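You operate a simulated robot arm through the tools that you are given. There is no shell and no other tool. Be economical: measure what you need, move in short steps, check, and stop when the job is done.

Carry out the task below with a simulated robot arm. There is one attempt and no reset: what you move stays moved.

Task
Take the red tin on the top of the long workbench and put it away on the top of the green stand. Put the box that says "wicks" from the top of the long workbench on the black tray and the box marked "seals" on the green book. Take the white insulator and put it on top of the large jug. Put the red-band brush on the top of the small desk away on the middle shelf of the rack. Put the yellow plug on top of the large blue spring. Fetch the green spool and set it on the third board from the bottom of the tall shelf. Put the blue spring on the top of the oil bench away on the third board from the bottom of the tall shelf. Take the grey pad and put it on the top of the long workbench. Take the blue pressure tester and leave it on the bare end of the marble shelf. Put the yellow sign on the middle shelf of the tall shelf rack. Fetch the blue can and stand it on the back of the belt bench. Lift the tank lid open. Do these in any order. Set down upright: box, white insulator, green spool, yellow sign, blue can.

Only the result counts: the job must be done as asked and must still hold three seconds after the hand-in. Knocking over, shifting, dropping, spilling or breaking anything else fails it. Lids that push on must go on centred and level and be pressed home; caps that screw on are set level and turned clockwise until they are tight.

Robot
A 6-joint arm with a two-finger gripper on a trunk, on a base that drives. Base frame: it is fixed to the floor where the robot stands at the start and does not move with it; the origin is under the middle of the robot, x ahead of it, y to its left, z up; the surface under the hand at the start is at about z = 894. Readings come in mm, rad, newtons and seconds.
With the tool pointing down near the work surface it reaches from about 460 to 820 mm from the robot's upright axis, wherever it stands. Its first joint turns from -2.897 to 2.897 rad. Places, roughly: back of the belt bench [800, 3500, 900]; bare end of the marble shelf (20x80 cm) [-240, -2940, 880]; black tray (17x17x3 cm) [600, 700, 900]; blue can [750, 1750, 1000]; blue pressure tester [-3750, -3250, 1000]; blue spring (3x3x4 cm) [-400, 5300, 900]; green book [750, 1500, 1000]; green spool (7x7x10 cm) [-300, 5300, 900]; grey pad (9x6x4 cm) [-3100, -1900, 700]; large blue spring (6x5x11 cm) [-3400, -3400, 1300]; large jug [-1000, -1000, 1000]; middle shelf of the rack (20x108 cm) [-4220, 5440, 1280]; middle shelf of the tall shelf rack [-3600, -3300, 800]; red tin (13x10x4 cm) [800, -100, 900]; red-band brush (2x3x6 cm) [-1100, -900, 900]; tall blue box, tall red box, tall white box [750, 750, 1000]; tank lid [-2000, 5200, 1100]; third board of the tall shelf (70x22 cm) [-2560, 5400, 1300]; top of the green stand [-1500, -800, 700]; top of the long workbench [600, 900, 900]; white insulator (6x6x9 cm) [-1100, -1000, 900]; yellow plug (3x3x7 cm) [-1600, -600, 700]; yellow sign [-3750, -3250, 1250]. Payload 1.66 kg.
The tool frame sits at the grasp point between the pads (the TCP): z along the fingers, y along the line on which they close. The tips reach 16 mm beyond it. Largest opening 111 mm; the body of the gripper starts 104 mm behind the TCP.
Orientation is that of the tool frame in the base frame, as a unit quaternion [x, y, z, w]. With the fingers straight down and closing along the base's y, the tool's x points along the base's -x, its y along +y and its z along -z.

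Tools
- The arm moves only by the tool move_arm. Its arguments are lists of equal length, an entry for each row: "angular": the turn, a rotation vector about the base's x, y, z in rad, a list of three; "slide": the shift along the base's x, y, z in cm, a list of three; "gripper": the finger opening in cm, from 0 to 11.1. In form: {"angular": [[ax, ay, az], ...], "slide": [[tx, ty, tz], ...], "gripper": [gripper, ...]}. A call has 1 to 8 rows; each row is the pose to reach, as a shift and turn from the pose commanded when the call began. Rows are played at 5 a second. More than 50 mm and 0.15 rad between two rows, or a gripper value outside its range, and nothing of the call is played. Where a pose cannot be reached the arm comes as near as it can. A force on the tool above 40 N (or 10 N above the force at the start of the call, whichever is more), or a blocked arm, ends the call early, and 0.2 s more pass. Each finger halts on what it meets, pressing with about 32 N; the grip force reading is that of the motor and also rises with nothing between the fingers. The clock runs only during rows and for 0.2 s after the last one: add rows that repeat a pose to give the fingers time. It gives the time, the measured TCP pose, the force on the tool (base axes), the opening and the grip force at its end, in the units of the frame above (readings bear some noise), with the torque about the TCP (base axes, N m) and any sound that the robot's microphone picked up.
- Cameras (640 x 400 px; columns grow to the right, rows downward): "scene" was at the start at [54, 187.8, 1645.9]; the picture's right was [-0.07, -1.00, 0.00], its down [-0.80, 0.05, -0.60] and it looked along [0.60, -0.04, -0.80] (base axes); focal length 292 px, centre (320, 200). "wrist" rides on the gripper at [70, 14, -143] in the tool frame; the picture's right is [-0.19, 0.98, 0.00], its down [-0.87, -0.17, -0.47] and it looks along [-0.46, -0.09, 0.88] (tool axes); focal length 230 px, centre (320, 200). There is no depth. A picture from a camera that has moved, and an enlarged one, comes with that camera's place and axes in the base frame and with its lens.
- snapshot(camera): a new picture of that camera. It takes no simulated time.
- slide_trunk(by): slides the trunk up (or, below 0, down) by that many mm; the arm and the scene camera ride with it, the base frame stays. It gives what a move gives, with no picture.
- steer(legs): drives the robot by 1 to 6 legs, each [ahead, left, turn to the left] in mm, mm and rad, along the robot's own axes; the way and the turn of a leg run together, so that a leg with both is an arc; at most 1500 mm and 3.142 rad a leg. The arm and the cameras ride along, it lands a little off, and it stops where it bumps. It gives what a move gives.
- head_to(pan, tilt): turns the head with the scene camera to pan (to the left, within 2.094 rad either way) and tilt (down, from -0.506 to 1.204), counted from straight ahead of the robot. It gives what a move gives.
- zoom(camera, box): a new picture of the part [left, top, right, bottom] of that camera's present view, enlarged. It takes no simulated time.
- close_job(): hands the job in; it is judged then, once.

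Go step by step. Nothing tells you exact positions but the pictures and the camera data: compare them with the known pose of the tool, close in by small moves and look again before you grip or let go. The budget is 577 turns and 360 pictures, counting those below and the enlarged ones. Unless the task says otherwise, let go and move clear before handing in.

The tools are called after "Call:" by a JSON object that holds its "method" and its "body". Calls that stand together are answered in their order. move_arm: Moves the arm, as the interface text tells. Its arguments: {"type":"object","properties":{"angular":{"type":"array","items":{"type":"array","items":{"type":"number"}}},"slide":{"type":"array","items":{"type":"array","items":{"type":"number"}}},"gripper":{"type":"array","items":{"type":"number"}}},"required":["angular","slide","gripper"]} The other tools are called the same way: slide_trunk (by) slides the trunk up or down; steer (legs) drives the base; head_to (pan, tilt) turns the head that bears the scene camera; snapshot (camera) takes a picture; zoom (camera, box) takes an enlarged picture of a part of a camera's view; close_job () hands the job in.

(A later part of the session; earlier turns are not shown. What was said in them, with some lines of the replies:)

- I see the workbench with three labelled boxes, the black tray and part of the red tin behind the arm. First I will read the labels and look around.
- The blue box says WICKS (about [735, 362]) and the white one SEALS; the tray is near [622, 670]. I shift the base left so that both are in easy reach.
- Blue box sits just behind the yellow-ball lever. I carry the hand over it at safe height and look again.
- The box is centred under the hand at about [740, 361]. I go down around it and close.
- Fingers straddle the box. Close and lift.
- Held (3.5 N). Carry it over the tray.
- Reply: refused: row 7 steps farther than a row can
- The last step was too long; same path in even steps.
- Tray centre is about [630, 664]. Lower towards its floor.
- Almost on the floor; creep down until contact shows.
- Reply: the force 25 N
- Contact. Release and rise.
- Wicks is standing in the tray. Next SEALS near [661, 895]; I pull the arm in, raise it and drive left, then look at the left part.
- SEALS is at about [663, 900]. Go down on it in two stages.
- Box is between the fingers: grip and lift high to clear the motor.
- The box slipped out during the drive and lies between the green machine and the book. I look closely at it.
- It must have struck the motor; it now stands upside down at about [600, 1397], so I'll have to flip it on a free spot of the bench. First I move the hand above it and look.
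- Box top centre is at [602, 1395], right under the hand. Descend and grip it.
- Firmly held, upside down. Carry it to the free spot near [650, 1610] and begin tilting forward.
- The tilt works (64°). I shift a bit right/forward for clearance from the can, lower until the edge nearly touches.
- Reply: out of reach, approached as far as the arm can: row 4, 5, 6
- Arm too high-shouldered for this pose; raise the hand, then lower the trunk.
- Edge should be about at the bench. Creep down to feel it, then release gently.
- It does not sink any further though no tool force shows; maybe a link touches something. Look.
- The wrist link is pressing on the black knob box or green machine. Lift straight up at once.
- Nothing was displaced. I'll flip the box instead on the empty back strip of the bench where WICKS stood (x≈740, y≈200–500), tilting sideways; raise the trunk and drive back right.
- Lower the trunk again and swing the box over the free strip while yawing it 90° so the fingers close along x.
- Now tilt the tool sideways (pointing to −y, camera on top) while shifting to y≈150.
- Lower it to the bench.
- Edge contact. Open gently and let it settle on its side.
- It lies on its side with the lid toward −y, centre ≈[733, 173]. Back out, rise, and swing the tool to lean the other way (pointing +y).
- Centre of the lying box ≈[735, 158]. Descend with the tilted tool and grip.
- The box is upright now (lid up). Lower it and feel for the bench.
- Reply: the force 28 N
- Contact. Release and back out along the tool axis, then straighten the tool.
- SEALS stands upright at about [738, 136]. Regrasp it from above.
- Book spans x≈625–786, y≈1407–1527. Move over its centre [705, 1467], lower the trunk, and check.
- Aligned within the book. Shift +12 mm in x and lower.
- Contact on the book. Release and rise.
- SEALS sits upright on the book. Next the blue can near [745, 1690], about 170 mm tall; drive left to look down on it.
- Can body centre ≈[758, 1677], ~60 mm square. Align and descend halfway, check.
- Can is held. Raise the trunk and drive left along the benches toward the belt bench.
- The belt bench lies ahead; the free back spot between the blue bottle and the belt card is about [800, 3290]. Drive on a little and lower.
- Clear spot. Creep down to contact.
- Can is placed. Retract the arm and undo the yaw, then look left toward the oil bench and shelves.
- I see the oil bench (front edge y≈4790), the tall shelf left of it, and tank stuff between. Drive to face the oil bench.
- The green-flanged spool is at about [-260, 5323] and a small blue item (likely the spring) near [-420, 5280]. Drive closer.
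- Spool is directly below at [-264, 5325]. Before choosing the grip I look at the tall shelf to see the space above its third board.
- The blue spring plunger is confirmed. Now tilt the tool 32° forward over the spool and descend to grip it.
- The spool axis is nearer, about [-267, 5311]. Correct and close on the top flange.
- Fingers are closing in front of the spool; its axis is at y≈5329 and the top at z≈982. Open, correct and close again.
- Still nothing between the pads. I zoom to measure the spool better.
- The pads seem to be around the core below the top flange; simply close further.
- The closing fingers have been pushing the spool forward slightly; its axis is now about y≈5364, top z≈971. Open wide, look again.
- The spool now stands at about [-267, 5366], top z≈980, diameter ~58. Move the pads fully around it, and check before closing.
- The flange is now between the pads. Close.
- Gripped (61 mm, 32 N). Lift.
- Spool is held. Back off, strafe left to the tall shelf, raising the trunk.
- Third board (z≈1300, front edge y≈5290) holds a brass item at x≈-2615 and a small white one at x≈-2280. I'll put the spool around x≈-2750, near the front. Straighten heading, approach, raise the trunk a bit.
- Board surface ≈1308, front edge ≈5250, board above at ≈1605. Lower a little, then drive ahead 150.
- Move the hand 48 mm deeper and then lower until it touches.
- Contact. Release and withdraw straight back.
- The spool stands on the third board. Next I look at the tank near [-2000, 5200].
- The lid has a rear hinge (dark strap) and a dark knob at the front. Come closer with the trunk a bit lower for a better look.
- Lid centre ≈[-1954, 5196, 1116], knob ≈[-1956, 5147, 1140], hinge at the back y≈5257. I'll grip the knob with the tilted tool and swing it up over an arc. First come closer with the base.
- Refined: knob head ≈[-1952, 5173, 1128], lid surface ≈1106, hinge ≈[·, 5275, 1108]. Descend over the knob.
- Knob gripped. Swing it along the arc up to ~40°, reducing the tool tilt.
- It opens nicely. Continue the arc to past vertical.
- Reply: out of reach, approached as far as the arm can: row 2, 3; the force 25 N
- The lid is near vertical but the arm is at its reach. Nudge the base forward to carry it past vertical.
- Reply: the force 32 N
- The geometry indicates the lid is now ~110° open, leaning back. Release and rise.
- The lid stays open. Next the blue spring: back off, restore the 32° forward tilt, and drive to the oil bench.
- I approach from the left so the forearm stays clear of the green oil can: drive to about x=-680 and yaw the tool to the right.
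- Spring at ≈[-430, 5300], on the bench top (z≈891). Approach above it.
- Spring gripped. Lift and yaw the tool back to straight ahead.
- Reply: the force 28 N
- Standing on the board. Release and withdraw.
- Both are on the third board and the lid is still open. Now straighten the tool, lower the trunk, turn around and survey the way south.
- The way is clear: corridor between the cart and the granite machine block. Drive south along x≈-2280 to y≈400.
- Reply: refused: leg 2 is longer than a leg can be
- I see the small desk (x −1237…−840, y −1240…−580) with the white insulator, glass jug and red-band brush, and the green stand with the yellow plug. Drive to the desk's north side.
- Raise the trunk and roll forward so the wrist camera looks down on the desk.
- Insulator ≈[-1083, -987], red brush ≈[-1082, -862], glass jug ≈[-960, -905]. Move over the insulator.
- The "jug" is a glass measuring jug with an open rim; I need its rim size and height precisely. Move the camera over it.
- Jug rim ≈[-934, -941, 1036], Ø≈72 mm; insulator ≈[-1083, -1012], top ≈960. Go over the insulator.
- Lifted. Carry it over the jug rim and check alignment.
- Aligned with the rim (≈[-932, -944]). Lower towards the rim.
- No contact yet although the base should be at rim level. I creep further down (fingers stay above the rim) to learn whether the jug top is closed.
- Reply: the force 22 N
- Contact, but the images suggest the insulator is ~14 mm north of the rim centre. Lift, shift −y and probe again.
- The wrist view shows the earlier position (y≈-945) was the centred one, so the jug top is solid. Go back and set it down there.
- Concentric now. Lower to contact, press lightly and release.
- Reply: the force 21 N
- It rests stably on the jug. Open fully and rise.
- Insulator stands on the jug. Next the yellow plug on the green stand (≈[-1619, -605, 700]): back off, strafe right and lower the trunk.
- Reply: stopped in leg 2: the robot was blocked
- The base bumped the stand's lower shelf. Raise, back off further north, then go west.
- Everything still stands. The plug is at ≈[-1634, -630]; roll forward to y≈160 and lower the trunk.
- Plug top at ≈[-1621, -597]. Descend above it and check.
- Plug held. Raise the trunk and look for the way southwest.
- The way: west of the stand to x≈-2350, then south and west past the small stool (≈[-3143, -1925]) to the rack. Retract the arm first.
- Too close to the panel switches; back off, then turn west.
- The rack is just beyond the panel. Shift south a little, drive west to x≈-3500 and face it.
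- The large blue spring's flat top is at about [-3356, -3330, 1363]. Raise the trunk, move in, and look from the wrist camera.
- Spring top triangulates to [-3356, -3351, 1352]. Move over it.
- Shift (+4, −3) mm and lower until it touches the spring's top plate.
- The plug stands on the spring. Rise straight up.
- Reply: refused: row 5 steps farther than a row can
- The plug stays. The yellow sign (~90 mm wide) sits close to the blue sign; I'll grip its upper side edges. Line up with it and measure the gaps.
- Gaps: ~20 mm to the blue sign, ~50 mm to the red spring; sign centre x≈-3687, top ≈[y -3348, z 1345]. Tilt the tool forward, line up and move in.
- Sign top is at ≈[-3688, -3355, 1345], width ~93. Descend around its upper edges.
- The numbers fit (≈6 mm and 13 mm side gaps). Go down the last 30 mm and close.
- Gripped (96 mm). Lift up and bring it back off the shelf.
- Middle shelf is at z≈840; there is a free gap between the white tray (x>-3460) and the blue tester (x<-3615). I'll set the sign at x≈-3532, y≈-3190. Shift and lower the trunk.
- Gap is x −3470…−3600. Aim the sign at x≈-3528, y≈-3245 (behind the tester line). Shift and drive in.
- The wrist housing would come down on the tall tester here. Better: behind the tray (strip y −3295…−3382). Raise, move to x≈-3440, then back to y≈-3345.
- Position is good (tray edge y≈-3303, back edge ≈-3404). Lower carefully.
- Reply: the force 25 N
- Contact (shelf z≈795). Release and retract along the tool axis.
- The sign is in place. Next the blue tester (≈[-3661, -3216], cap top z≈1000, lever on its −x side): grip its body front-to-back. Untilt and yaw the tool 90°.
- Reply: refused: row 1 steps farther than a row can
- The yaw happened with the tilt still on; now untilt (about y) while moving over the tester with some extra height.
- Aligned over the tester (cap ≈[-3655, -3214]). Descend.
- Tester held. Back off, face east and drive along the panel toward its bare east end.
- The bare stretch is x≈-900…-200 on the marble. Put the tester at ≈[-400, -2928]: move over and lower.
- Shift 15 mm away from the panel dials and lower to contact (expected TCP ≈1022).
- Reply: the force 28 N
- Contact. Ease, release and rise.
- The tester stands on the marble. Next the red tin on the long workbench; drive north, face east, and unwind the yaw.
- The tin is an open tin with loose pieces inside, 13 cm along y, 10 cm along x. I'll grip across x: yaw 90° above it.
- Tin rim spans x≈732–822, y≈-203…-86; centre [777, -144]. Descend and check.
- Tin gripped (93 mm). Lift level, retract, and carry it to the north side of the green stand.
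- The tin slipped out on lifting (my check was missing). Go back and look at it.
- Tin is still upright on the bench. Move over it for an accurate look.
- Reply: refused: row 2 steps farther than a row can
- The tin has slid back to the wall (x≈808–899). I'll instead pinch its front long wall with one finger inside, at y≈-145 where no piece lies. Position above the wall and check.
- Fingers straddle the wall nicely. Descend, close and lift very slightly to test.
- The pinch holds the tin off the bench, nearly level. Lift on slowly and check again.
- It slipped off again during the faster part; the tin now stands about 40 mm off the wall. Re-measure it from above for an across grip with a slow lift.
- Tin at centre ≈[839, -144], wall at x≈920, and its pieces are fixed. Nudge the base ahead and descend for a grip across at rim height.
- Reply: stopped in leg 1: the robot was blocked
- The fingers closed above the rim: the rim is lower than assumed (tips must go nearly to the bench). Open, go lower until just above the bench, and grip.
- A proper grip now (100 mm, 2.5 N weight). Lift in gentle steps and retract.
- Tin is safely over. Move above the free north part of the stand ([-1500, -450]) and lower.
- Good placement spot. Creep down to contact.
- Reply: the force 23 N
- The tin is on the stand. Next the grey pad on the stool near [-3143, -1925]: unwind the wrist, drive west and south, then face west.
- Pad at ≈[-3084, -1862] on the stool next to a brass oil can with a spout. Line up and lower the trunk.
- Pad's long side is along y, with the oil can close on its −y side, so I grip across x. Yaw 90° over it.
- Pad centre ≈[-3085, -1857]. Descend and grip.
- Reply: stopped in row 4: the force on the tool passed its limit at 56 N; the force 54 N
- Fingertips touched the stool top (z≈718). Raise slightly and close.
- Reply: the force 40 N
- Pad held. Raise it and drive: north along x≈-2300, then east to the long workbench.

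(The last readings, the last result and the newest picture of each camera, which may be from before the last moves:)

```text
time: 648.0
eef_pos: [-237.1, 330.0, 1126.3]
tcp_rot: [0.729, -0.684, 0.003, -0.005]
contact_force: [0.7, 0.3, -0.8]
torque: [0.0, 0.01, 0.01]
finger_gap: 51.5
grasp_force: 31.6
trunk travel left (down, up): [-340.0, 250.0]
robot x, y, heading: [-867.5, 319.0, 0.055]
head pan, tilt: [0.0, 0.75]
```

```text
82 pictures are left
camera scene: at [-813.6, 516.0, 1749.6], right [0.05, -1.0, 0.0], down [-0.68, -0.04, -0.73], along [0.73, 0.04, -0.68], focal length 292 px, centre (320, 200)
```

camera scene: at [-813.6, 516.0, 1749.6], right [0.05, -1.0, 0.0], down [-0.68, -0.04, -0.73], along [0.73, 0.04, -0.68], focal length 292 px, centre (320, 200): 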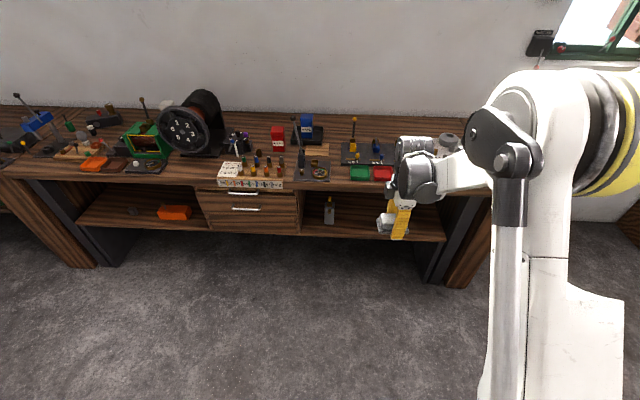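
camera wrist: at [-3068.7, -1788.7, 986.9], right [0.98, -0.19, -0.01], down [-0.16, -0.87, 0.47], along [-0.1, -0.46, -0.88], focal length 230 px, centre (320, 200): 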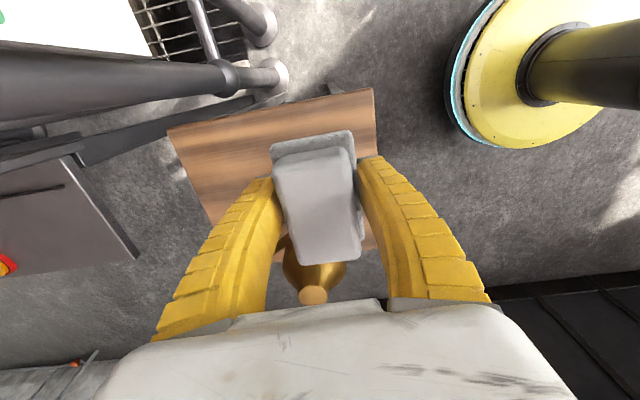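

Call:
{"method": "steer", "body": {"legs": [[860, -130, -0.055]]}}

Call:
{"method": "snapshot", "body": {"camera": "wrist"}}

```text
time: 652.6
eef_pos: [617.6, 214.7, 1123.4]
tcp_rot: [0.719, -0.695, 0.004, -0.005]
contact_force: [0.2, 0.7, -0.8]
torque: [0.02, 0.0, 0.0]
finger_gap: 51.4
grasp_force: 32.0
trunk travel left (down, up): [-340.0, 250.0]
robot x, y, heading: [-12.2, 224.6, 0.023]
head pan, tilt: [0.0, 0.75]
```

```text
81 pictures are left
camera wrist: at [604.0, 145.0, 1266.3], right [-0.99, 0.16, -0.01], down [0.13, 0.87, 0.47], along [0.09, 0.47, -0.88], focal length 230 px, centre (320, 200)
```

wrist: 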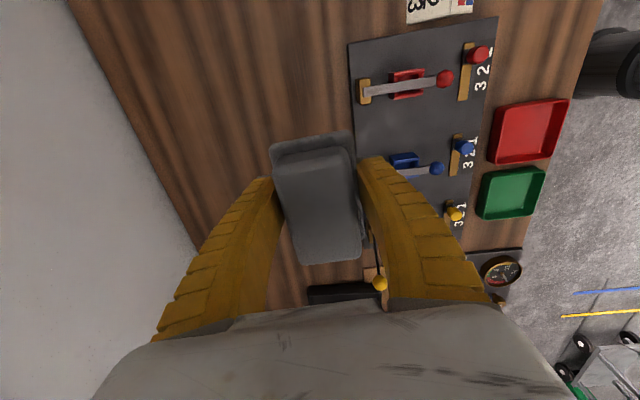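

Free strip behind the lever board. Put the pad at ≈[765, 190].

Call:
{"method": "move_arm", "body": {"angular": [[0, 0, 0], [0, 0, 0], [0, 0, 0], [0, 0, 0], [0, 0, 0], [0, 0, 0], [0, 0, 0]], "slide": [[4, -0.8, 0], [8, -1.6, 0], [12, -2.4, 0], [14.7, -2.5, -3], [14.7, -2.5, -7.5], [14.7, -2.5, -12], [14.7, -2.5, -16.5]], "gripper": [4, 4, 4, 4, 4, 4, 4]}}

Call:
{"method": "snapshot", "body": {"camera": "wrist"}}

```text
time: 654.2
eef_pos: [764.1, 187.1, 958.3]
tcp_rot: [0.718, -0.696, 0.004, -0.005]
contact_force: [0.6, 0.5, -1.8]
torque: [0.01, 0.0, -0.01]
finger_gap: 51.1
grasp_force: 31.6
trunk travel left (down, up): [-340.0, 250.0]
robot x, y, heading: [-10.9, 221.9, 0.023]
head pan, tilt: [0.0, 0.75]
```

```text
80 pictures are left
camera wrist: at [750.4, 117.8, 1101.0], right [-0.99, 0.16, -0.01], down [0.13, 0.87, 0.47], along [0.09, 0.47, -0.88], focal length 230 px, centre (320, 200)
```

wrist: 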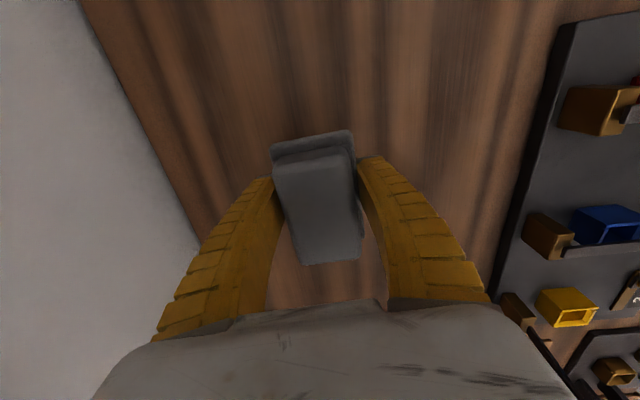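

Call:
{"method": "move_arm", "body": {"angular": [[0, 0, 0], [0, 0, 0], [0, 0, 0], [0, 0, 0], [0, 0, 0], [0, 0, 0], [0, 0, 0]], "slide": [[0, 0, -1.5], [0, 0, -3], [0, 0, -3.6], [0, 0, -4], [0, 0, -4.3], [0, 0, -4.6], [0, 0, -4.8]], "gripper": [4, 4, 4, 4, 4, 4, 4]}}

```text
time: 655.8
eef_pos: [759.9, 189.7, 914.8]
tcp_rot: [0.718, -0.696, 0.005, -0.004]
contact_force: [-0.5, 0.3, -0.1]
torque: [0.01, 0.02, -0.01]
finger_gap: 51.5
grasp_force: 32.2
out of reach, approached as far as the arm can: row 6, 7
trunk travel left (down, up): [-340.0, 250.0]
robot x, y, heading: [-16.1, 223.0, 0.023]
head pan, tilt: [0.0, 0.75]
```

Call:
{"method": "move_arm", "body": {"angular": [[0, 0, 0], [0, 0, 0], [0, 0, 0], [0, 0, 0], [0, 0, 0]], "slide": [[-2.5, 0, 0.5], [-2.5, 0, 0], [-2.5, 0, -0.3], [-2.5, 0, -0.6], [-2.5, 0, -0.8]], "gripper": [4, 4, 4, 4, 4]}}

```text
time: 657.0
eef_pos: [735.9, 190.4, 906.6]
tcp_rot: [0.719, -0.695, 0.004, -0.005]
contact_force: [-0.2, -0.3, -0.8]
torque: [-0.02, -0.04, -0.01]
finger_gap: 51.3
grasp_force: 31.5
trunk travel left (down, up): [-340.0, 250.0]
robot x, y, heading: [-13.9, 224.1, 0.027]
head pan, tilt: [0.0, 0.75]
```

Call:
{"method": "move_arm", "body": {"angular": [[0, 0, 0], [0, 0, 0], [0, 0, 0], [0, 0, 0]], "slide": [[0, 0, -0.2], [0, 0, -0.4], [0, 0, -0.6], [0, 0, -0.8]], "gripper": [4, 4, 4, 4]}}

```text
time: 658.0
eef_pos: [735.3, 190.7, 899.6]
tcp_rot: [0.719, -0.695, 0.004, -0.006]
contact_force: [-0.3, 0.0, 0.3]
torque: [0.05, -0.01, 0.01]
finger_gap: 51.3
grasp_force: 32.5
trunk travel left (down, up): [-340.0, 250.0]
robot x, y, heading: [-15.8, 219.8, 0.025]
head pan, tilt: [0.0, 0.75]
```

Call:
{"method": "move_arm", "body": {"angular": [[0, 0, 0], [0, 0, 0], [0, 0, 0]], "slide": [[0, 0, -0.2], [0, 0, -0.4], [0, 0, -0.6]], "gripper": [4, 4, 4]}}

Call:
{"method": "zoom", "body": {"camera": "scene", "box": [250, 120, 410, 240]}}

```text
time: 658.8
eef_pos: [734.4, 189.4, 896.0]
tcp_rot: [0.719, -0.695, 0.005, -0.005]
contact_force: [3.0, -0.9, 19.7]
torque: [-0.07, 0.55, 0.04]
finger_gap: 52.1
grasp_force: 31.9
trunk travel left (down, up): [-340.0, 250.0]
robot x, y, heading: [-12.7, 222.8, 0.023]
head pan, tilt: [0.0, 0.75]
```

```text
3.33 times, centred on (330, 180) of scene
camera zoom: at [43.8, 417.2, 1749.9], right [0.03, -1.0, 0.0], down [-0.68, -0.02, -0.73], along [0.73, 0.02, -0.68], focal length 973 px, centre (287, 267)
```

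zoom: 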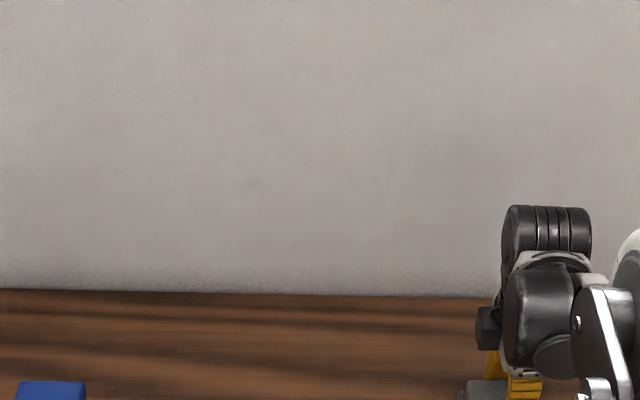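

Contact. Release and rise.

Call:
{"method": "move_arm", "body": {"angular": [[0, 0, 0], [0, 0, 0], [0, 0, 0]], "slide": [[0, 0, 0.2], [0, 0, 0.2], [0, 0, 0.2]], "gripper": [6.5, 8, 8.5]}}

Call:
{"method": "move_arm", "body": {"angular": [[0, 0, 0], [0, 0, 0], [0, 0, 0], [0, 0, 0], [0, 0, 0], [0, 0, 0]], "slide": [[0, 0, 4], [0, 0, 8], [0, 0, 12], [0, 0, 16], [-2, 0, 20], [-5, 0, 24]], "gripper": [8.5, 8.5, 8.5, 8.5, 8.5, 8.5]}}

Call:
{"method": "snapshot", "body": {"camera": "wrist"}}

```text
time: 659.6
eef_pos: [734.1, 189.3, 895.1]
tcp_rot: [0.719, -0.695, 0.003, -0.005]
contact_force: [0.8, 0.2, 0.5]
torque: [0.02, 0.02, 0.02]
finger_gap: 86.0
grasp_force: 0.3
trunk travel left (down, up): [-340.0, 250.0]
robot x, y, heading: [-13.5, 222.9, 0.028]
head pan, tilt: [0.0, 0.75]
```

```text
time: 661.0
eef_pos: [684.4, 188.0, 1138.4]
tcp_rot: [0.718, -0.696, 0.003, -0.006]
contact_force: [-0.1, 0.1, 1.3]
torque: [-0.01, -0.05, 0.01]
finger_gap: 86.5
grasp_force: 0.7
trunk travel left (down, up): [-340.0, 250.0]
robot x, y, heading: [-10.4, 224.1, 0.024]
head pan, tilt: [0.0, 0.75]
```

```text
78 pictures are left
camera wrist: at [671.6, 117.7, 1278.5], right [-0.99, 0.16, -0.01], down [0.13, 0.87, 0.47], along [0.09, 0.47, -0.88], focal length 230 px, centre (320, 200)
```

wrist: 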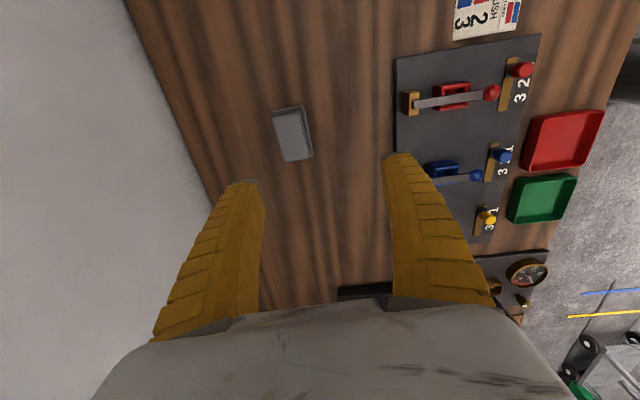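

The pad lies on the workbench. Last: the red-band brush. Raise the trunk, unwind the wrist and drive to the desk's north side.

Call:
{"method": "slide_trunk", "body": {"by": 150}}

Call:
{"method": "steer", "body": {"legs": [[-880, 0, -0.024], [0, 0, -1.571]]}}

Call:
{"method": "move_arm", "body": {"angular": [[0, 0, -0.14], [0, 0, -0.28], [0, 0, -0.42], [0, 0, -0.56], [0, 0, -0.7], [0, 0, -0.84], [0, 0, -0.98], [0, 0, -1.12]], "slide": [[0, 1, 0], [0, 2, 0], [0, 3, 0], [0, 4, 0], [0, 5, 0], [0, 6, 0], [0, 7, 0], [0, 8, 0]], "gripper": [6, 6, 6, 6, 6, 6, 6, 6]}}

Call:
{"method": "move_arm", "body": {"angular": [[0, 0, -0.14], [0, 0, -0.28], [0, 0, -0.42]], "slide": [[0, 0, 0], [0, 0, 0], [0, 0, 0]], "gripper": [6, 6, 6]}}

Call:
{"method": "steer", "body": {"legs": [[400, -60, 0]]}}

Call:
{"method": "snapshot", "body": {"camera": "scene"}}

```text
time: 662.7
eef_pos: [686.1, 188.1, 1285.2]
tcp_rot: [0.718, -0.696, 0.004, -0.005]
contact_force: [-0.6, 0.3, 0.0]
torque: [-0.06, 0.02, 0.01]
finger_gap: 86.2
grasp_force: 0.6
trunk travel left (down, up): [-490.0, 100.0]
robot x, y, heading: [-12.3, 226.0, 0.026]
head pan, tilt: [0.0, 0.75]
```

```text
time: 671.2
eef_pos: [-958.1, -482.3, 1285.9]
tcp_rot: [0.012, 1.0, -0.006, 0.0]
contact_force: [-0.4, -0.6, 0.8]
torque: [0.03, 0.0, -0.02]
finger_gap: 86.3
grasp_force: 0.7
trunk travel left (down, up): [-490.0, 100.0]
robot x, y, heading: [-884.3, 216.9, -1.603]
head pan, tilt: [0.0, 0.75]
```

```text
time: 673.0
eef_pos: [-960.0, -401.0, 1286.3]
tcp_rot: [0.541, 0.841, -0.006, -0.003]
contact_force: [0.4, 0.4, 0.8]
torque: [-0.02, 0.01, -0.01]
finger_gap: 62.0
grasp_force: 1.5
trunk travel left (down, up): [-490.0, 100.0]
robot x, y, heading: [-886.3, 218.7, -1.599]
head pan, tilt: [0.0, 0.75]
```

```text
time: 673.8
eef_pos: [-958.2, -400.3, 1284.6]
tcp_rot: [0.705, 0.709, -0.005, -0.004]
contact_force: [-0.6, -0.2, -0.3]
torque: [-0.02, -0.02, 0.03]
finger_gap: 62.2
grasp_force: 1.0
trunk travel left (down, up): [-490.0, 100.0]
robot x, y, heading: [-885.6, 216.5, -1.6]
head pan, tilt: [0.0, 0.75]
```

```text
time: 676.3
eef_pos: [-1031.9, -797.1, 1284.9]
tcp_rot: [0.706, 0.708, -0.004, -0.004]
contact_force: [-0.1, 0.0, -1.1]
torque: [0.05, 0.0, 0.03]
finger_gap: 62.1
grasp_force: 0.6
trunk travel left (down, up): [-490.0, 100.0]
robot x, y, heading: [-955.8, -182.5, -1.605]
head pan, tilt: [0.0, 0.75]
```

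```text
77 pictures are left
camera scene: at [-768.1, -249.5, 1899.6], right [-1.0, 0.03, 0.0], down [0.02, 0.68, -0.73], along [-0.03, -0.73, -0.68], focal length 292 px, centre (320, 200)
```

scene: 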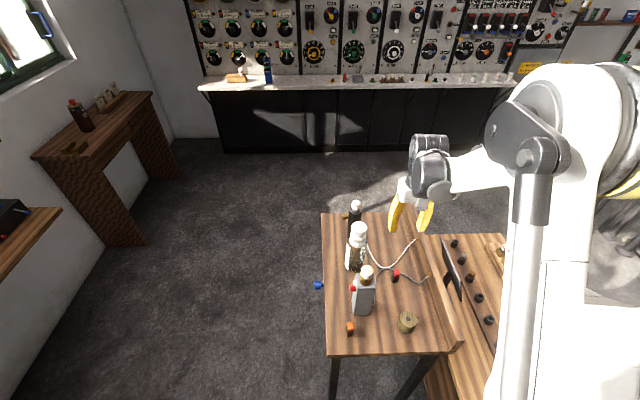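

Call:
{"method": "move_arm", "body": {"angular": [[-0.14, 0, 0], [-0.28, 0, 0], [-0.42, 0, 0], [-0.55, 0, 0], [-0.55, 0, 0]], "slide": [[-1.5, -1, -2], [-3, -1.5, -4], [-4.5, -2, -7], [-5.5, -2.5, -10], [-5.5, -2.5, -14]], "gripper": [6, 6, 6, 6, 6]}}

Call:
{"method": "snapshot", "body": {"camera": "wrist"}}

```text
time: 677.5
eef_pos: [-1087.5, -823.0, 1146.5]
tcp_rot: [0.68, 0.681, -0.197, 0.187]
contact_force: [0.0, -0.7, -0.5]
torque: [0.0, 0.01, -0.04]
finger_gap: 62.3
grasp_force: 2.1
trunk travel left (down, up): [-490.0, 100.0]
robot x, y, heading: [-955.2, -185.2, -1.606]
head pan, tilt: [0.0, 0.75]
```

```text
76 pictures are left
camera wrist: at [-1070.9, -689.7, 1229.6], right [0.98, -0.17, 0.09], down [-0.16, -0.49, 0.86], along [-0.1, -0.86, -0.51], focal length 230 px, centre (320, 200)
```

wrist: 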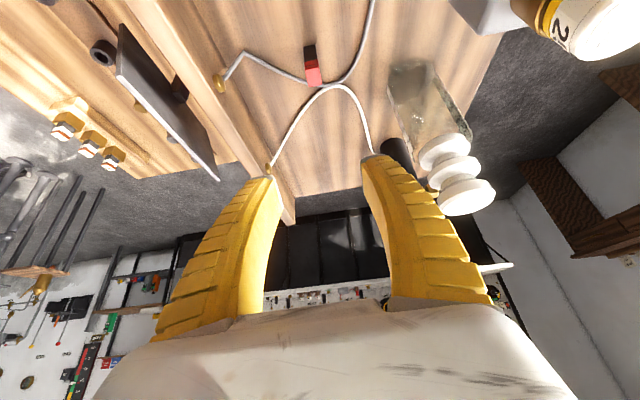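

Brush ≈[-1088, -870], top ≈928. Descend in two stages.

Call:
{"method": "move_arm", "body": {"angular": [[0, 0, 0], [0, 0, 0], [0, 0, 0], [0, 0, 0], [0, 0, 0]], "slide": [[0, -1, -4], [0, -2, -8], [0, -3, -12], [0, -4, -15], [0, -4.5, -17]], "gripper": [6, 6, 6, 6, 6]}}

Call:
{"method": "zoom", "body": {"camera": "wrist", "box": [200, 60, 440, 260]}}

```text
time: 678.7
eef_pos: [-1089.3, -877.7, 986.5]
tcp_rot: [0.68, 0.681, -0.198, 0.187]
contact_force: [-0.4, -0.8, 1.3]
torque: [-0.02, -0.04, -0.02]
finger_gap: 61.9
grasp_force: 0.9
out of reach, approached as far as the arm can: row 1, 2, 3, 4, 5
trunk travel left (down, up): [-490.0, 100.0]
robot x, y, heading: [-956.2, -181.8, -1.603]
head pan, tilt: [0.0, 0.75]
```

```text
2.00 times, centred on (320, 160) of wrist
camera zoom: at [-1074.1, -744.2, 1069.5], right [0.98, -0.17, 0.09], down [-0.16, -0.49, 0.86], along [-0.1, -0.86, -0.51], focal length 460 px, centre (320, 280)
```

zoom: 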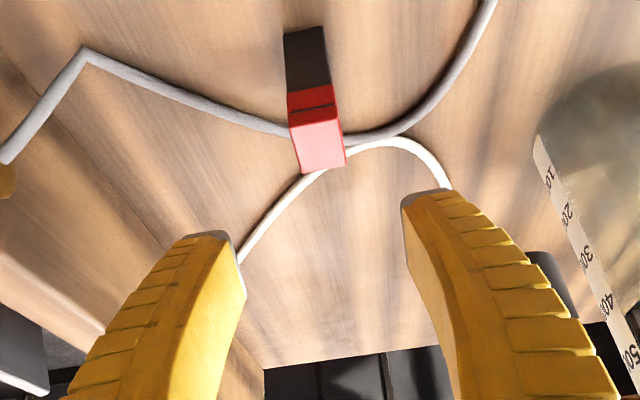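

Out of comfortable reach with the trunk this high. Raise the hand a bit, then lower the trunk onto the brush.

Call:
{"method": "move_arm", "body": {"angular": [[0, 0, 0], [0, 0, 0]], "slide": [[0.3, 0.3, 3], [0.5, 0.5, 6]], "gripper": [6, 6]}}

Call:
{"method": "slide_trunk", "body": {"by": -100}}

Call:
{"method": "zoom", "body": {"camera": "wrist", "box": [200, 60, 440, 260]}}

```text
time: 679.3
eef_pos: [-1083.2, -871.3, 1045.5]
tcp_rot: [0.68, 0.681, -0.197, 0.187]
contact_force: [0.2, -0.5, -0.6]
torque: [0.01, 0.01, 0.02]
finger_gap: 61.9
grasp_force: 1.7
trunk travel left (down, up): [-490.0, 100.0]
robot x, y, heading: [-957.8, -184.3, -1.605]
head pan, tilt: [0.0, 0.75]
```

```text
time: 680.6
eef_pos: [-1084.0, -871.7, 946.1]
tcp_rot: [0.68, 0.681, -0.197, 0.188]
contact_force: [0.3, 0.0, 0.2]
torque: [0.0, -0.03, 0.0]
finger_gap: 61.9
grasp_force: 1.2
trunk travel left (down, up): [-390.0, 200.0]
robot x, y, heading: [-956.2, -186.3, -1.606]
head pan, tilt: [0.0, 0.75]
```

```text
2.00 times, centred on (320, 160) of wrist
camera zoom: at [-1068.3, -737.0, 1029.6], right [0.98, -0.17, 0.09], down [-0.16, -0.49, 0.86], along [-0.1, -0.86, -0.51], focal length 460 px, centre (320, 280)
```

zoom: 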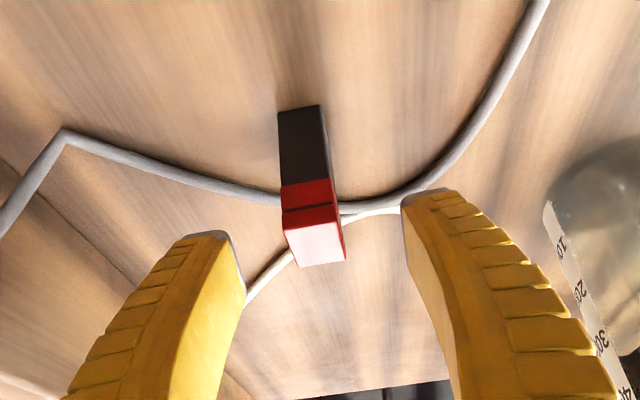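

Brush is centred; lower 34 mm and close.

Call:
{"method": "move_arm", "body": {"angular": [[0, 0, 0], [0, 0, 0], [0, 0, 0], [0, 0, 0], [0, 0, 0], [0, 0, 0]], "slide": [[0, 0, -1.7], [0, 0, -3.4], [0, 0, -3.4], [0, 0, -3.4], [0, 0, -3.4], [0, 0, -3.4]], "gripper": [6, 6, 4, 2, 1, 1]}}

Call:
{"method": "move_arm", "body": {"angular": [[0, 0, 0], [0, 0, 0], [0, 0, 0], [0, 0, 0], [0, 0, 0], [0, 0, 0]], "slide": [[0, 0, 1], [0, 0, 3], [0, 0, 6], [0, 0, 9], [0, 0, 13], [0, 2, 17]], "gripper": [1, 1, 1, 1, 1, 1]}}

Call:
{"method": "zoom", "body": {"camera": "wrist", "box": [200, 60, 440, 260]}}

```text
time: 682.0
eef_pos: [-1084.7, -874.8, 910.5]
tcp_rot: [0.681, 0.681, -0.196, 0.187]
contact_force: [-0.5, 1.5, 1.9]
torque: [0.06, -0.02, 0.01]
finger_gap: 11.8
grasp_force: 31.8
out of reach, approached as far as the arm can: row 2, 3, 4, 5, 6
trunk travel left (down, up): [-390.0, 200.0]
robot x, y, heading: [-955.0, -183.8, -1.604]
head pan, tilt: [0.0, 0.75]
```

```text
time: 683.5
eef_pos: [-1084.9, -850.3, 1081.8]
tcp_rot: [0.68, 0.68, -0.198, 0.188]
contact_force: [0.5, 0.3, -0.7]
torque: [-0.02, -0.02, -0.01]
finger_gap: 11.8
grasp_force: 32.2
trunk travel left (down, up): [-390.0, 200.0]
robot x, y, heading: [-955.0, -182.6, -1.604]
head pan, tilt: [0.0, 0.75]
```

```text
2.00 times, centred on (320, 160) of wrist
camera zoom: at [-1070.3, -715.7, 1165.4], right [0.98, -0.16, 0.09], down [-0.16, -0.49, 0.86], along [-0.1, -0.86, -0.51], focal length 460 px, centre (320, 280)
```

zoom: 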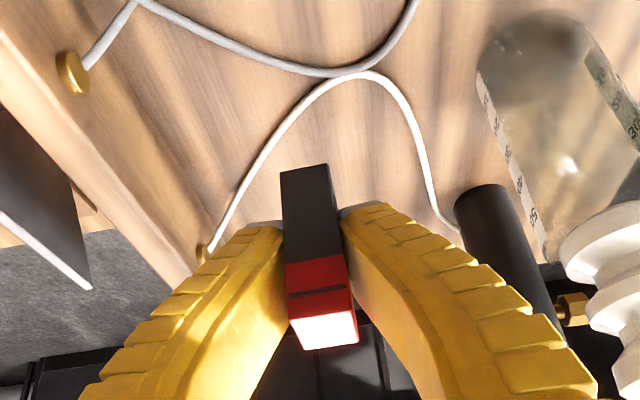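

Brush held. Drive: back north, turn around, west corridor, north to y≈4200, then west toward the rack.

Call:
{"method": "steer", "body": {"legs": [[-480, 0, 0.03], [0, 0, 3.141], [0, 1350, 0], [1450, 0, 0], [1450, 0, 0], [1000, 0, 0]]}}

Call:
{"method": "head_to", "body": {"pan": 0.7, "tilt": 0.4}}

Call:
{"method": "snapshot", "body": {"camera": "scene"}}

```text
time: 718.1
eef_pos: [-1920.1, 4804.0, 1080.2]
tcp_rot: [-0.663, 0.697, 0.182, 0.202]
contact_force: [-0.8, 0.0, -1.3]
torque: [0.0, 0.01, 0.04]
finger_gap: 11.0
grasp_force: 32.1
trunk travel left (down, up): [-390.0, 200.0]
robot x, y, heading: [-2086.0, 4138.9, 1.482]
head pan, tilt: [0.0, 0.75]
```

```text
time: 719.2
eef_pos: [-1921.4, 4801.7, 1080.6]
tcp_rot: [-0.663, 0.697, 0.183, 0.202]
contact_force: [-0.2, -0.9, 0.4]
torque: [-0.02, -0.04, 0.02]
finger_gap: 10.9
grasp_force: 32.1
trunk travel left (down, up): [-390.0, 200.0]
robot x, y, heading: [-2083.6, 4142.9, 1.488]
head pan, tilt: [0.7, 0.4]
```

```text
72 pictures are left
camera scene: at [-2329.3, 4215.6, 1830.7], right [0.82, 0.58, 0.0], down [0.22, -0.32, -0.92], along [-0.53, 0.75, -0.39], focal length 292 px, centre (320, 200)
```

scene: 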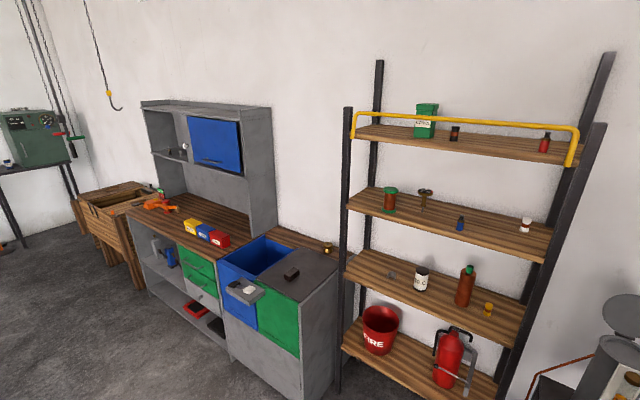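

Now west along y≈4150 to the grey hutch (rack).

Call:
{"method": "steer", "body": {"legs": [[0, 0, 0.085], [0, 1450, 0], [0, 850, 0]]}}

Call:
{"method": "head_to", "body": {"pan": 0.1, "tilt": 0.45}}

Call:
{"method": "snapshot", "body": {"camera": "scene"}}

```text
time: 731.0
eef_pos: [-4252.3, 4848.1, 1079.6]
tcp_rot: [0.685, -0.676, -0.189, -0.196]
contact_force: [-0.9, 0.0, -0.6]
torque: [0.01, 0.0, -0.02]
finger_gap: 11.3
grasp_force: 31.7
trunk travel left (down, up): [-390.0, 200.0]
robot x, y, heading: [-4370.2, 4176.3, 1.545]
head pan, tilt: [0.7, 0.4]
```

```text
time: 732.0
eef_pos: [-4250.3, 4847.7, 1080.5]
tcp_rot: [0.685, -0.676, -0.189, -0.196]
contact_force: [0.1, -0.7, -0.3]
torque: [0.02, -0.02, -0.03]
finger_gap: 10.5
grasp_force: 32.0
trunk travel left (down, up): [-390.0, 200.0]
robot x, y, heading: [-4377.6, 4176.0, 1.546]
head pan, tilt: [0.099, 0.45]
```

```text
71 pictures are left
camera scene: at [-4570.5, 4254.9, 1826.0], right [1.0, 0.08, 0.0], down [0.03, -0.43, -0.9], along [-0.07, 0.9, -0.44], focal length 292 px, centre (320, 200)
```

scene: 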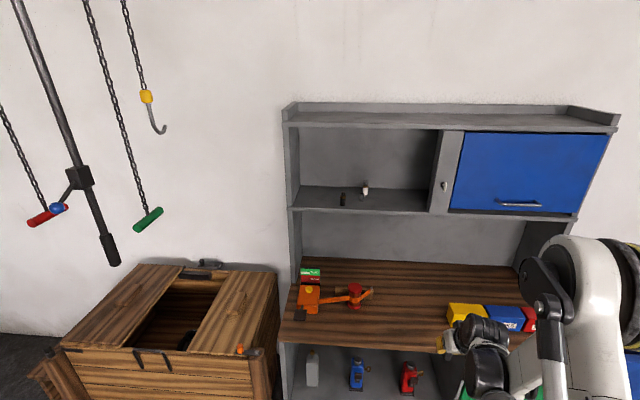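

The middle shelf's open part is x −4740…−4210 (z≈1280), items at x≈-4500. I'll put the brush at x≈-4350. Raise the trunk and approach.

Call:
{"method": "slide_trunk", "body": {"by": 195}}

Call:
{"method": "steer", "body": {"legs": [[270, 90, 0.025]]}}

Call:
{"method": "move_arm", "body": {"angular": [[0, 0, 0], [0, 0, 0], [0, 0, 0]], "slide": [[0, 0, 4], [0, 0, 8], [0, 0, 11]], "gripper": [1, 1, 1]}}

Call:
{"method": "snapshot", "body": {"camera": "scene"}}

Call:
{"method": "snapshot", "body": {"camera": "wrist"}}

```text
time: 734.1
eef_pos: [-4252.5, 4848.7, 1275.1]
tcp_rot: [0.685, -0.676, -0.189, -0.196]
contact_force: [0.5, 0.8, 0.1]
torque: [-0.03, 0.01, -0.02]
finger_gap: 11.1
grasp_force: 31.7
trunk travel left (down, up): [-585.0, 5.0]
robot x, y, heading: [-4372.2, 4177.3, 1.55]
head pan, tilt: [0.099, 0.45]
```

```text
time: 736.1
eef_pos: [-4354.8, 5120.7, 1273.9]
tcp_rot: [0.693, -0.667, -0.191, -0.194]
contact_force: [-1.0, 0.7, -0.5]
torque: [-0.01, 0.01, 0.04]
finger_gap: 10.9
grasp_force: 32.3
trunk travel left (down, up): [-585.0, 5.0]
robot x, y, heading: [-4461.3, 4445.4, 1.579]
head pan, tilt: [0.099, 0.45]
```

```text
time: 736.9
eef_pos: [-4356.1, 5118.7, 1386.6]
tcp_rot: [0.692, -0.668, -0.191, -0.194]
contact_force: [0.1, 0.0, -1.9]
torque: [0.05, -0.04, -0.02]
finger_gap: 11.1
grasp_force: 32.1
trunk travel left (down, up): [-585.0, 5.0]
robot x, y, heading: [-4462.3, 4445.4, 1.575]
head pan, tilt: [0.099, 0.45]
```

```text
70 pictures are left
camera scene: at [-4659.6, 4517.6, 2021.1], right [0.99, 0.1, 0.0], down [0.04, -0.43, -0.9], along [-0.09, 0.9, -0.43], focal length 292 px, centre (320, 200)
```

scene: 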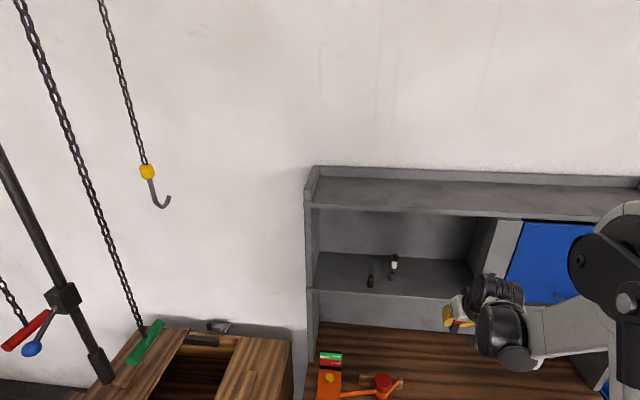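

```text
69 pictures are left
camera wrist: at [-4366.3, 4985.3, 1469.3], right [-0.99, 0.13, 0.09], down [0.14, 0.49, 0.86], along [0.07, 0.86, -0.51], focal length 230 px, centre (320, 200)
```

wrist: 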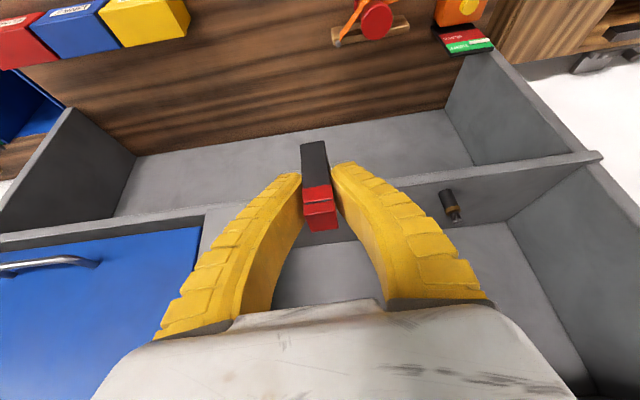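

Shelf front edge ≈[y 5306, z 1281]. Lower to a 25 mm clearance, drive in, then place at y≈5372.

Call:
{"method": "move_arm", "body": {"angular": [[0, 0, 0]], "slide": [[0, 0, -2.8]], "gripper": [1]}}

Call:
{"method": "steer", "body": {"legs": [[150, 0, 0]]}}

Call:
{"method": "move_arm", "body": {"angular": [[0, 0, 0], [0, 0, 0], [0, 0, 0]], "slide": [[0, 3.5, 0], [0, 7, 0], [0, 10, 0]], "gripper": [1, 1, 1]}}

Call:
{"method": "zoom", "body": {"camera": "scene", "box": [300, 160, 580, 360]}}

Call:
{"method": "snapshot", "body": {"camera": "wrist"}}

```text
time: 737.3
eef_pos: [-4358.0, 5121.8, 1358.0]
tcp_rot: [0.693, -0.668, -0.192, -0.194]
contact_force: [0.7, 1.2, -0.4]
torque: [-0.02, 0.03, 0.0]
finger_gap: 12.0
grasp_force: 32.1
trunk travel left (down, up): [-585.0, 5.0]
robot x, y, heading: [-4456.6, 4443.2, 1.57]
head pan, tilt: [0.099, 0.45]
```

```text
time: 738.6
eef_pos: [-4356.7, 5271.2, 1358.4]
tcp_rot: [0.692, -0.669, -0.19, -0.194]
contact_force: [-0.9, 0.2, -0.7]
torque: [-0.02, -0.01, -0.01]
finger_gap: 14.4
grasp_force: 4.5
trunk travel left (down, up): [-585.0, 5.0]
robot x, y, heading: [-4458.0, 4595.9, 1.577]
head pan, tilt: [0.099, 0.45]
```

```text
time: 739.4
eef_pos: [-4357.1, 5372.7, 1357.9]
tcp_rot: [0.692, -0.668, -0.191, -0.194]
contact_force: [0.7, -0.1, -0.2]
torque: [0.0, -0.02, 0.0]
finger_gap: 11.3
grasp_force: 32.0
trunk travel left (down, up): [-585.0, 5.0]
robot x, y, heading: [-4460.4, 4595.8, 1.572]
head pan, tilt: [0.099, 0.45]
```

```text
2.00 times, centred on (440, 260) of scene
camera zoom: at [-4659.8, 4671.1, 2021.0], right [0.99, 0.1, 0.0], down [0.04, -0.43, -0.9], along [-0.09, 0.9, -0.44], focal length 584 px, centre (80, 80)
```

zoom: 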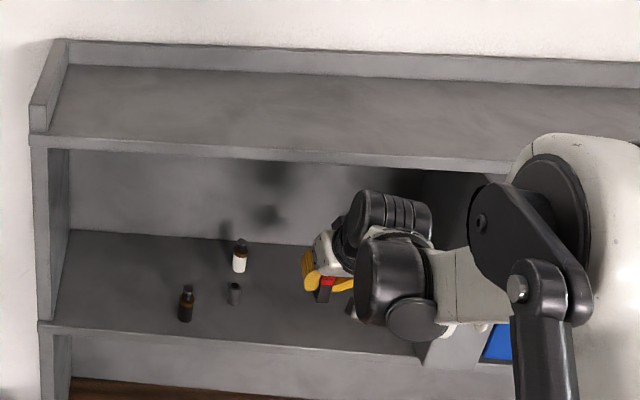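

```text
67 pictures are left
camera wrist: at [-4368.3, 5238.0, 1442.6], right [-0.99, 0.13, 0.09], down [0.14, 0.5, 0.86], along [0.07, 0.86, -0.51], focal length 230 px, centre (320, 200)
```

wrist: 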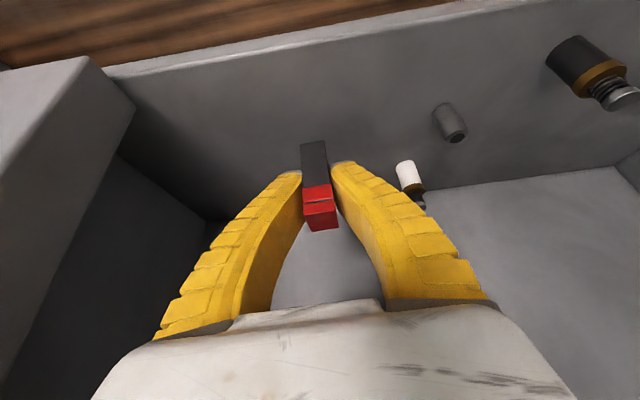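

Over the shelf with room both sides. Lower to contact.

Call:
{"method": "move_arm", "body": {"angular": [[0, 0, 0], [0, 0, 0], [0, 0, 0], [0, 0, 0], [0, 0, 0], [0, 0, 0], [0, 0, 0], [0, 0, 0]], "slide": [[0, 0, -1], [0, 0, -1.8], [0, 0, -2.2], [0, 0, -2.6], [0, 0, -2.9], [0, 0, -3.2], [0, 0, -3.5], [0, 0, -3.8]], "gripper": [1, 1, 1, 1, 1, 1, 1, 1]}}

```text
time: 741.2
eef_pos: [-4356.9, 5369.4, 1319.1]
tcp_rot: [0.693, -0.668, -0.191, -0.193]
contact_force: [-0.1, -0.4, -0.3]
torque: [0.02, -0.01, 0.02]
finger_gap: 15.5
grasp_force: 14.9
trunk travel left (down, up): [-585.0, 5.0]
robot x, y, heading: [-4462.9, 4596.4, 1.574]
head pan, tilt: [0.099, 0.45]
```

Call:
{"method": "zoom", "body": {"camera": "wrist", "box": [220, 80, 420, 260]}}

```text
2.22 times, centred on (320, 170) of wrist
camera zoom: at [-4366.4, 5235.5, 1402.9], right [-0.99, 0.13, 0.09], down [0.14, 0.5, 0.86], along [0.07, 0.86, -0.51], focal length 511 px, centre (320, 267)
```

zoom: 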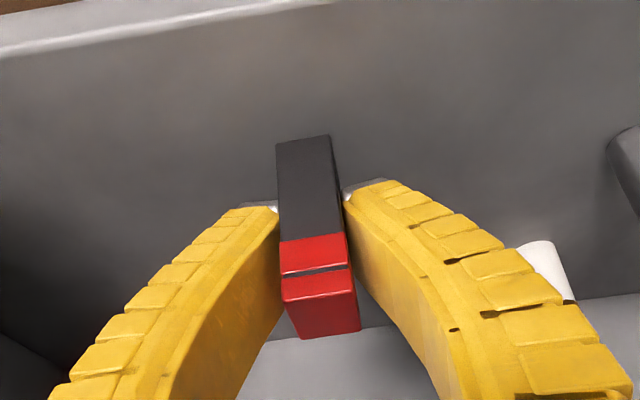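

Call:
{"method": "move_arm", "body": {"angular": [[0, 0, 0], [0, 0, 0], [0, 0, 0], [0, 0, 0], [0, 0, 0]], "slide": [[0, 0, -0.2], [0, 0, -0.4], [0, 0, -0.6], [0, 0, -0.8], [0, 0, -1.0]], "gripper": [0.5, 0.5, 0.5, 0.5, 0.5]}}

Call:
{"method": "zoom", "body": {"camera": "wrist", "box": [220, 80, 420, 260]}}

```text
time: 742.4
eef_pos: [-4356.2, 5369.9, 1309.2]
tcp_rot: [0.693, -0.668, -0.191, -0.194]
contact_force: [0.6, 0.3, -0.1]
torque: [0.02, -0.03, 0.01]
finger_gap: 10.8
grasp_force: 31.5
trunk travel left (down, up): [-585.0, 5.0]
robot x, y, heading: [-4457.0, 4596.9, 1.569]
head pan, tilt: [0.099, 0.45]
```

```text
2.22 times, centred on (320, 170) of wrist
camera zoom: at [-4366.5, 5235.9, 1393.5], right [-0.99, 0.13, 0.09], down [0.14, 0.5, 0.86], along [0.07, 0.86, -0.51], focal length 511 px, centre (320, 267)
```

zoom: 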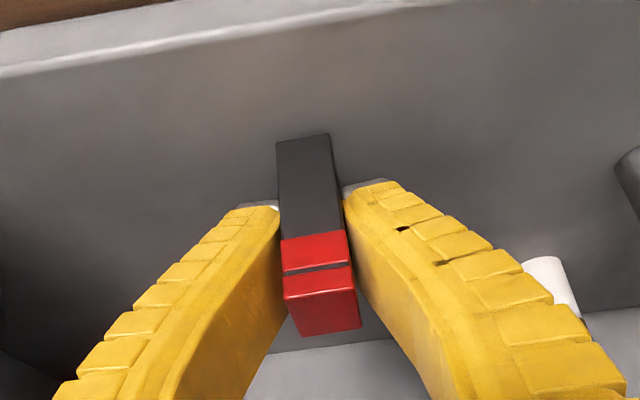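

Call:
{"method": "move_arm", "body": {"angular": [[0, 0, 0], [0, 0, 0], [0, 0, 0], [0, 0, 0], [0, 0, 0], [0, 0, 0]], "slide": [[0, 0, -0.2], [0, 0, -0.4], [0, 0, -0.6], [0, 0, -0.8], [0, 0, -1.0], [0, 0, -1.2]], "gripper": [0.5, 0.5, 0.5, 0.5, 0.5, 0.5]}}

```text
time: 743.8
eef_pos: [-4356.3, 5370.1, 1299.8]
tcp_rot: [0.692, -0.668, -0.192, -0.195]
contact_force: [-0.6, 10.1, 24.2]
torque: [-0.09, 0.01, 0.01]
finger_gap: 17.5
grasp_force: 31.7
trunk travel left (down, up): [-585.0, 5.0]
robot x, y, heading: [-4458.7, 4599.7, 1.572]
head pan, tilt: [0.099, 0.45]
```

Contact. Release gently and withdraw straight back.

Call:
{"method": "move_arm", "body": {"angular": [[0, 0, 0], [0, 0, 0], [0, 0, 0], [0, 0, 0]], "slide": [[0, 0, 0.1], [0, 0, 0.2], [0, 0, 0.2], [0, 0, 0.2]], "gripper": [2, 3, 4, 4.5]}}

Call:
{"method": "snapshot", "body": {"camera": "wrist"}}

Call:
{"method": "move_arm", "body": {"angular": [[0, 0, 0], [0, 0, 0], [0, 0, 0], [0, 0, 0], [0, 0, 0]], "slide": [[0, -1.5, 0.8], [0, -4, 1.5], [0, -8, 2], [0, -12, 2], [0, -16, 2]], "gripper": [4.5, 4.5, 4.5, 4.5, 4.5]}}

Call:
{"method": "snapshot", "body": {"camera": "wrist"}}

```text
time: 744.8
eef_pos: [-4356.9, 5371.0, 1299.9]
tcp_rot: [0.693, -0.668, -0.191, -0.194]
contact_force: [-0.4, 0.1, 0.2]
torque: [-0.01, 0.03, -0.02]
finger_gap: 47.5
grasp_force: 1.5
trunk travel left (down, up): [-585.0, 5.0]
robot x, y, heading: [-4461.4, 4594.0, 1.571]
head pan, tilt: [0.099, 0.45]
```

```text
64 pictures are left
camera wrist: at [-4366.8, 5236.1, 1383.8], right [-0.99, 0.13, 0.09], down [0.14, 0.5, 0.86], along [0.07, 0.86, -0.51], focal length 230 px, centre (320, 200)
```

wrist: 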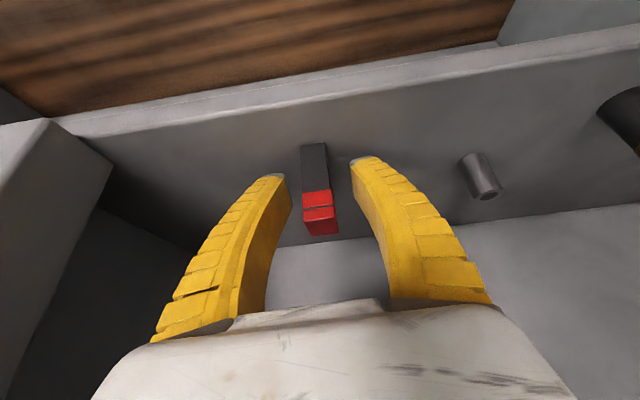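

```text
time: 746.0
eef_pos: [-4358.2, 5211.0, 1323.2]
tcp_rot: [0.693, -0.668, -0.191, -0.195]
contact_force: [0.3, -0.7, 0.3]
torque: [0.03, -0.01, -0.02]
finger_gap: 47.4
grasp_force: 1.9
trunk travel left (down, up): [-585.0, 5.0]
robot x, y, heading: [-4459.3, 4598.9, 1.574]
head pan, tilt: [0.099, 0.45]
```

```text
63 pictures are left
camera wrist: at [-4368.6, 5076.2, 1407.2], right [-0.99, 0.13, 0.09], down [0.14, 0.49, 0.86], along [0.07, 0.86, -0.51], focal length 230 px, centre (320, 200)
```

wrist: 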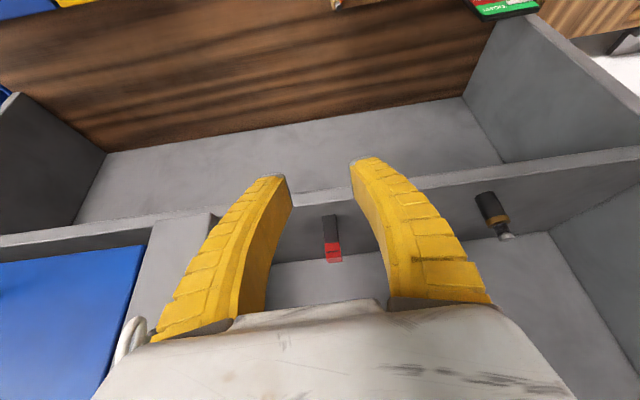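

Brush stands on the middle shelf. Back away and verify the shelf and neighbours.

Call:
{"method": "steer", "body": {"legs": [[-450, 0, 0]]}}

Call:
{"method": "zoom", "body": {"camera": "scene", "box": [280, 100, 560, 280]}}

```text
time: 748.7
eef_pos: [-4357.5, 4771.6, 1323.3]
tcp_rot: [0.692, -0.668, -0.191, -0.195]
contact_force: [0.1, 0.6, 0.4]
torque: [0.02, -0.03, -0.02]
finger_gap: 47.3
grasp_force: 1.2
trunk travel left (down, up): [-585.0, 5.0]
robot x, y, heading: [-4462.8, 4157.0, 1.566]
head pan, tilt: [0.099, 0.45]
```

```text
2.22 times, centred on (420, 190) of scene
camera zoom: at [-4659.5, 4230.7, 2021.0], right [1.0, 0.1, 0.0], down [0.04, -0.43, -0.9], along [-0.09, 0.9, -0.44], focal length 648 px, centre (98, 222)
```

zoom: 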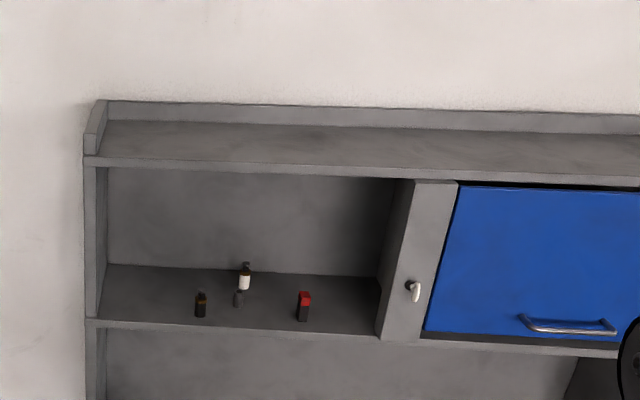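

All placements are confirmed and the hand is clear; handing in.

Call:
{"method": "close_job", "body": {}}

```text
The job is handed in.
```

I carried out every item on the list and handed the job in; I haven't seen the judgement. In my last views each object was in its place and the tank lid was standing open.

- **SEALS box:** it slipped out of the gripper on the way and landed upside down beside the green book. I turned it over and set it upright on the book. Nothing else looked moved.
- **Red tin:** it slipped twice before I got a firm grip, sliding a few centimetres on the workbench. It now stands on the green stand.
- **Bumps:** the robot's base touched the green stand's lower shelf and the front of the long workbench. The arm briefly pressed on something by the green machine, and I saw nothing displaced.
- **Insulator on the jug:** the jug is an open glass measuring jug, but the insulator rests on its top and stayed upright after I let go.
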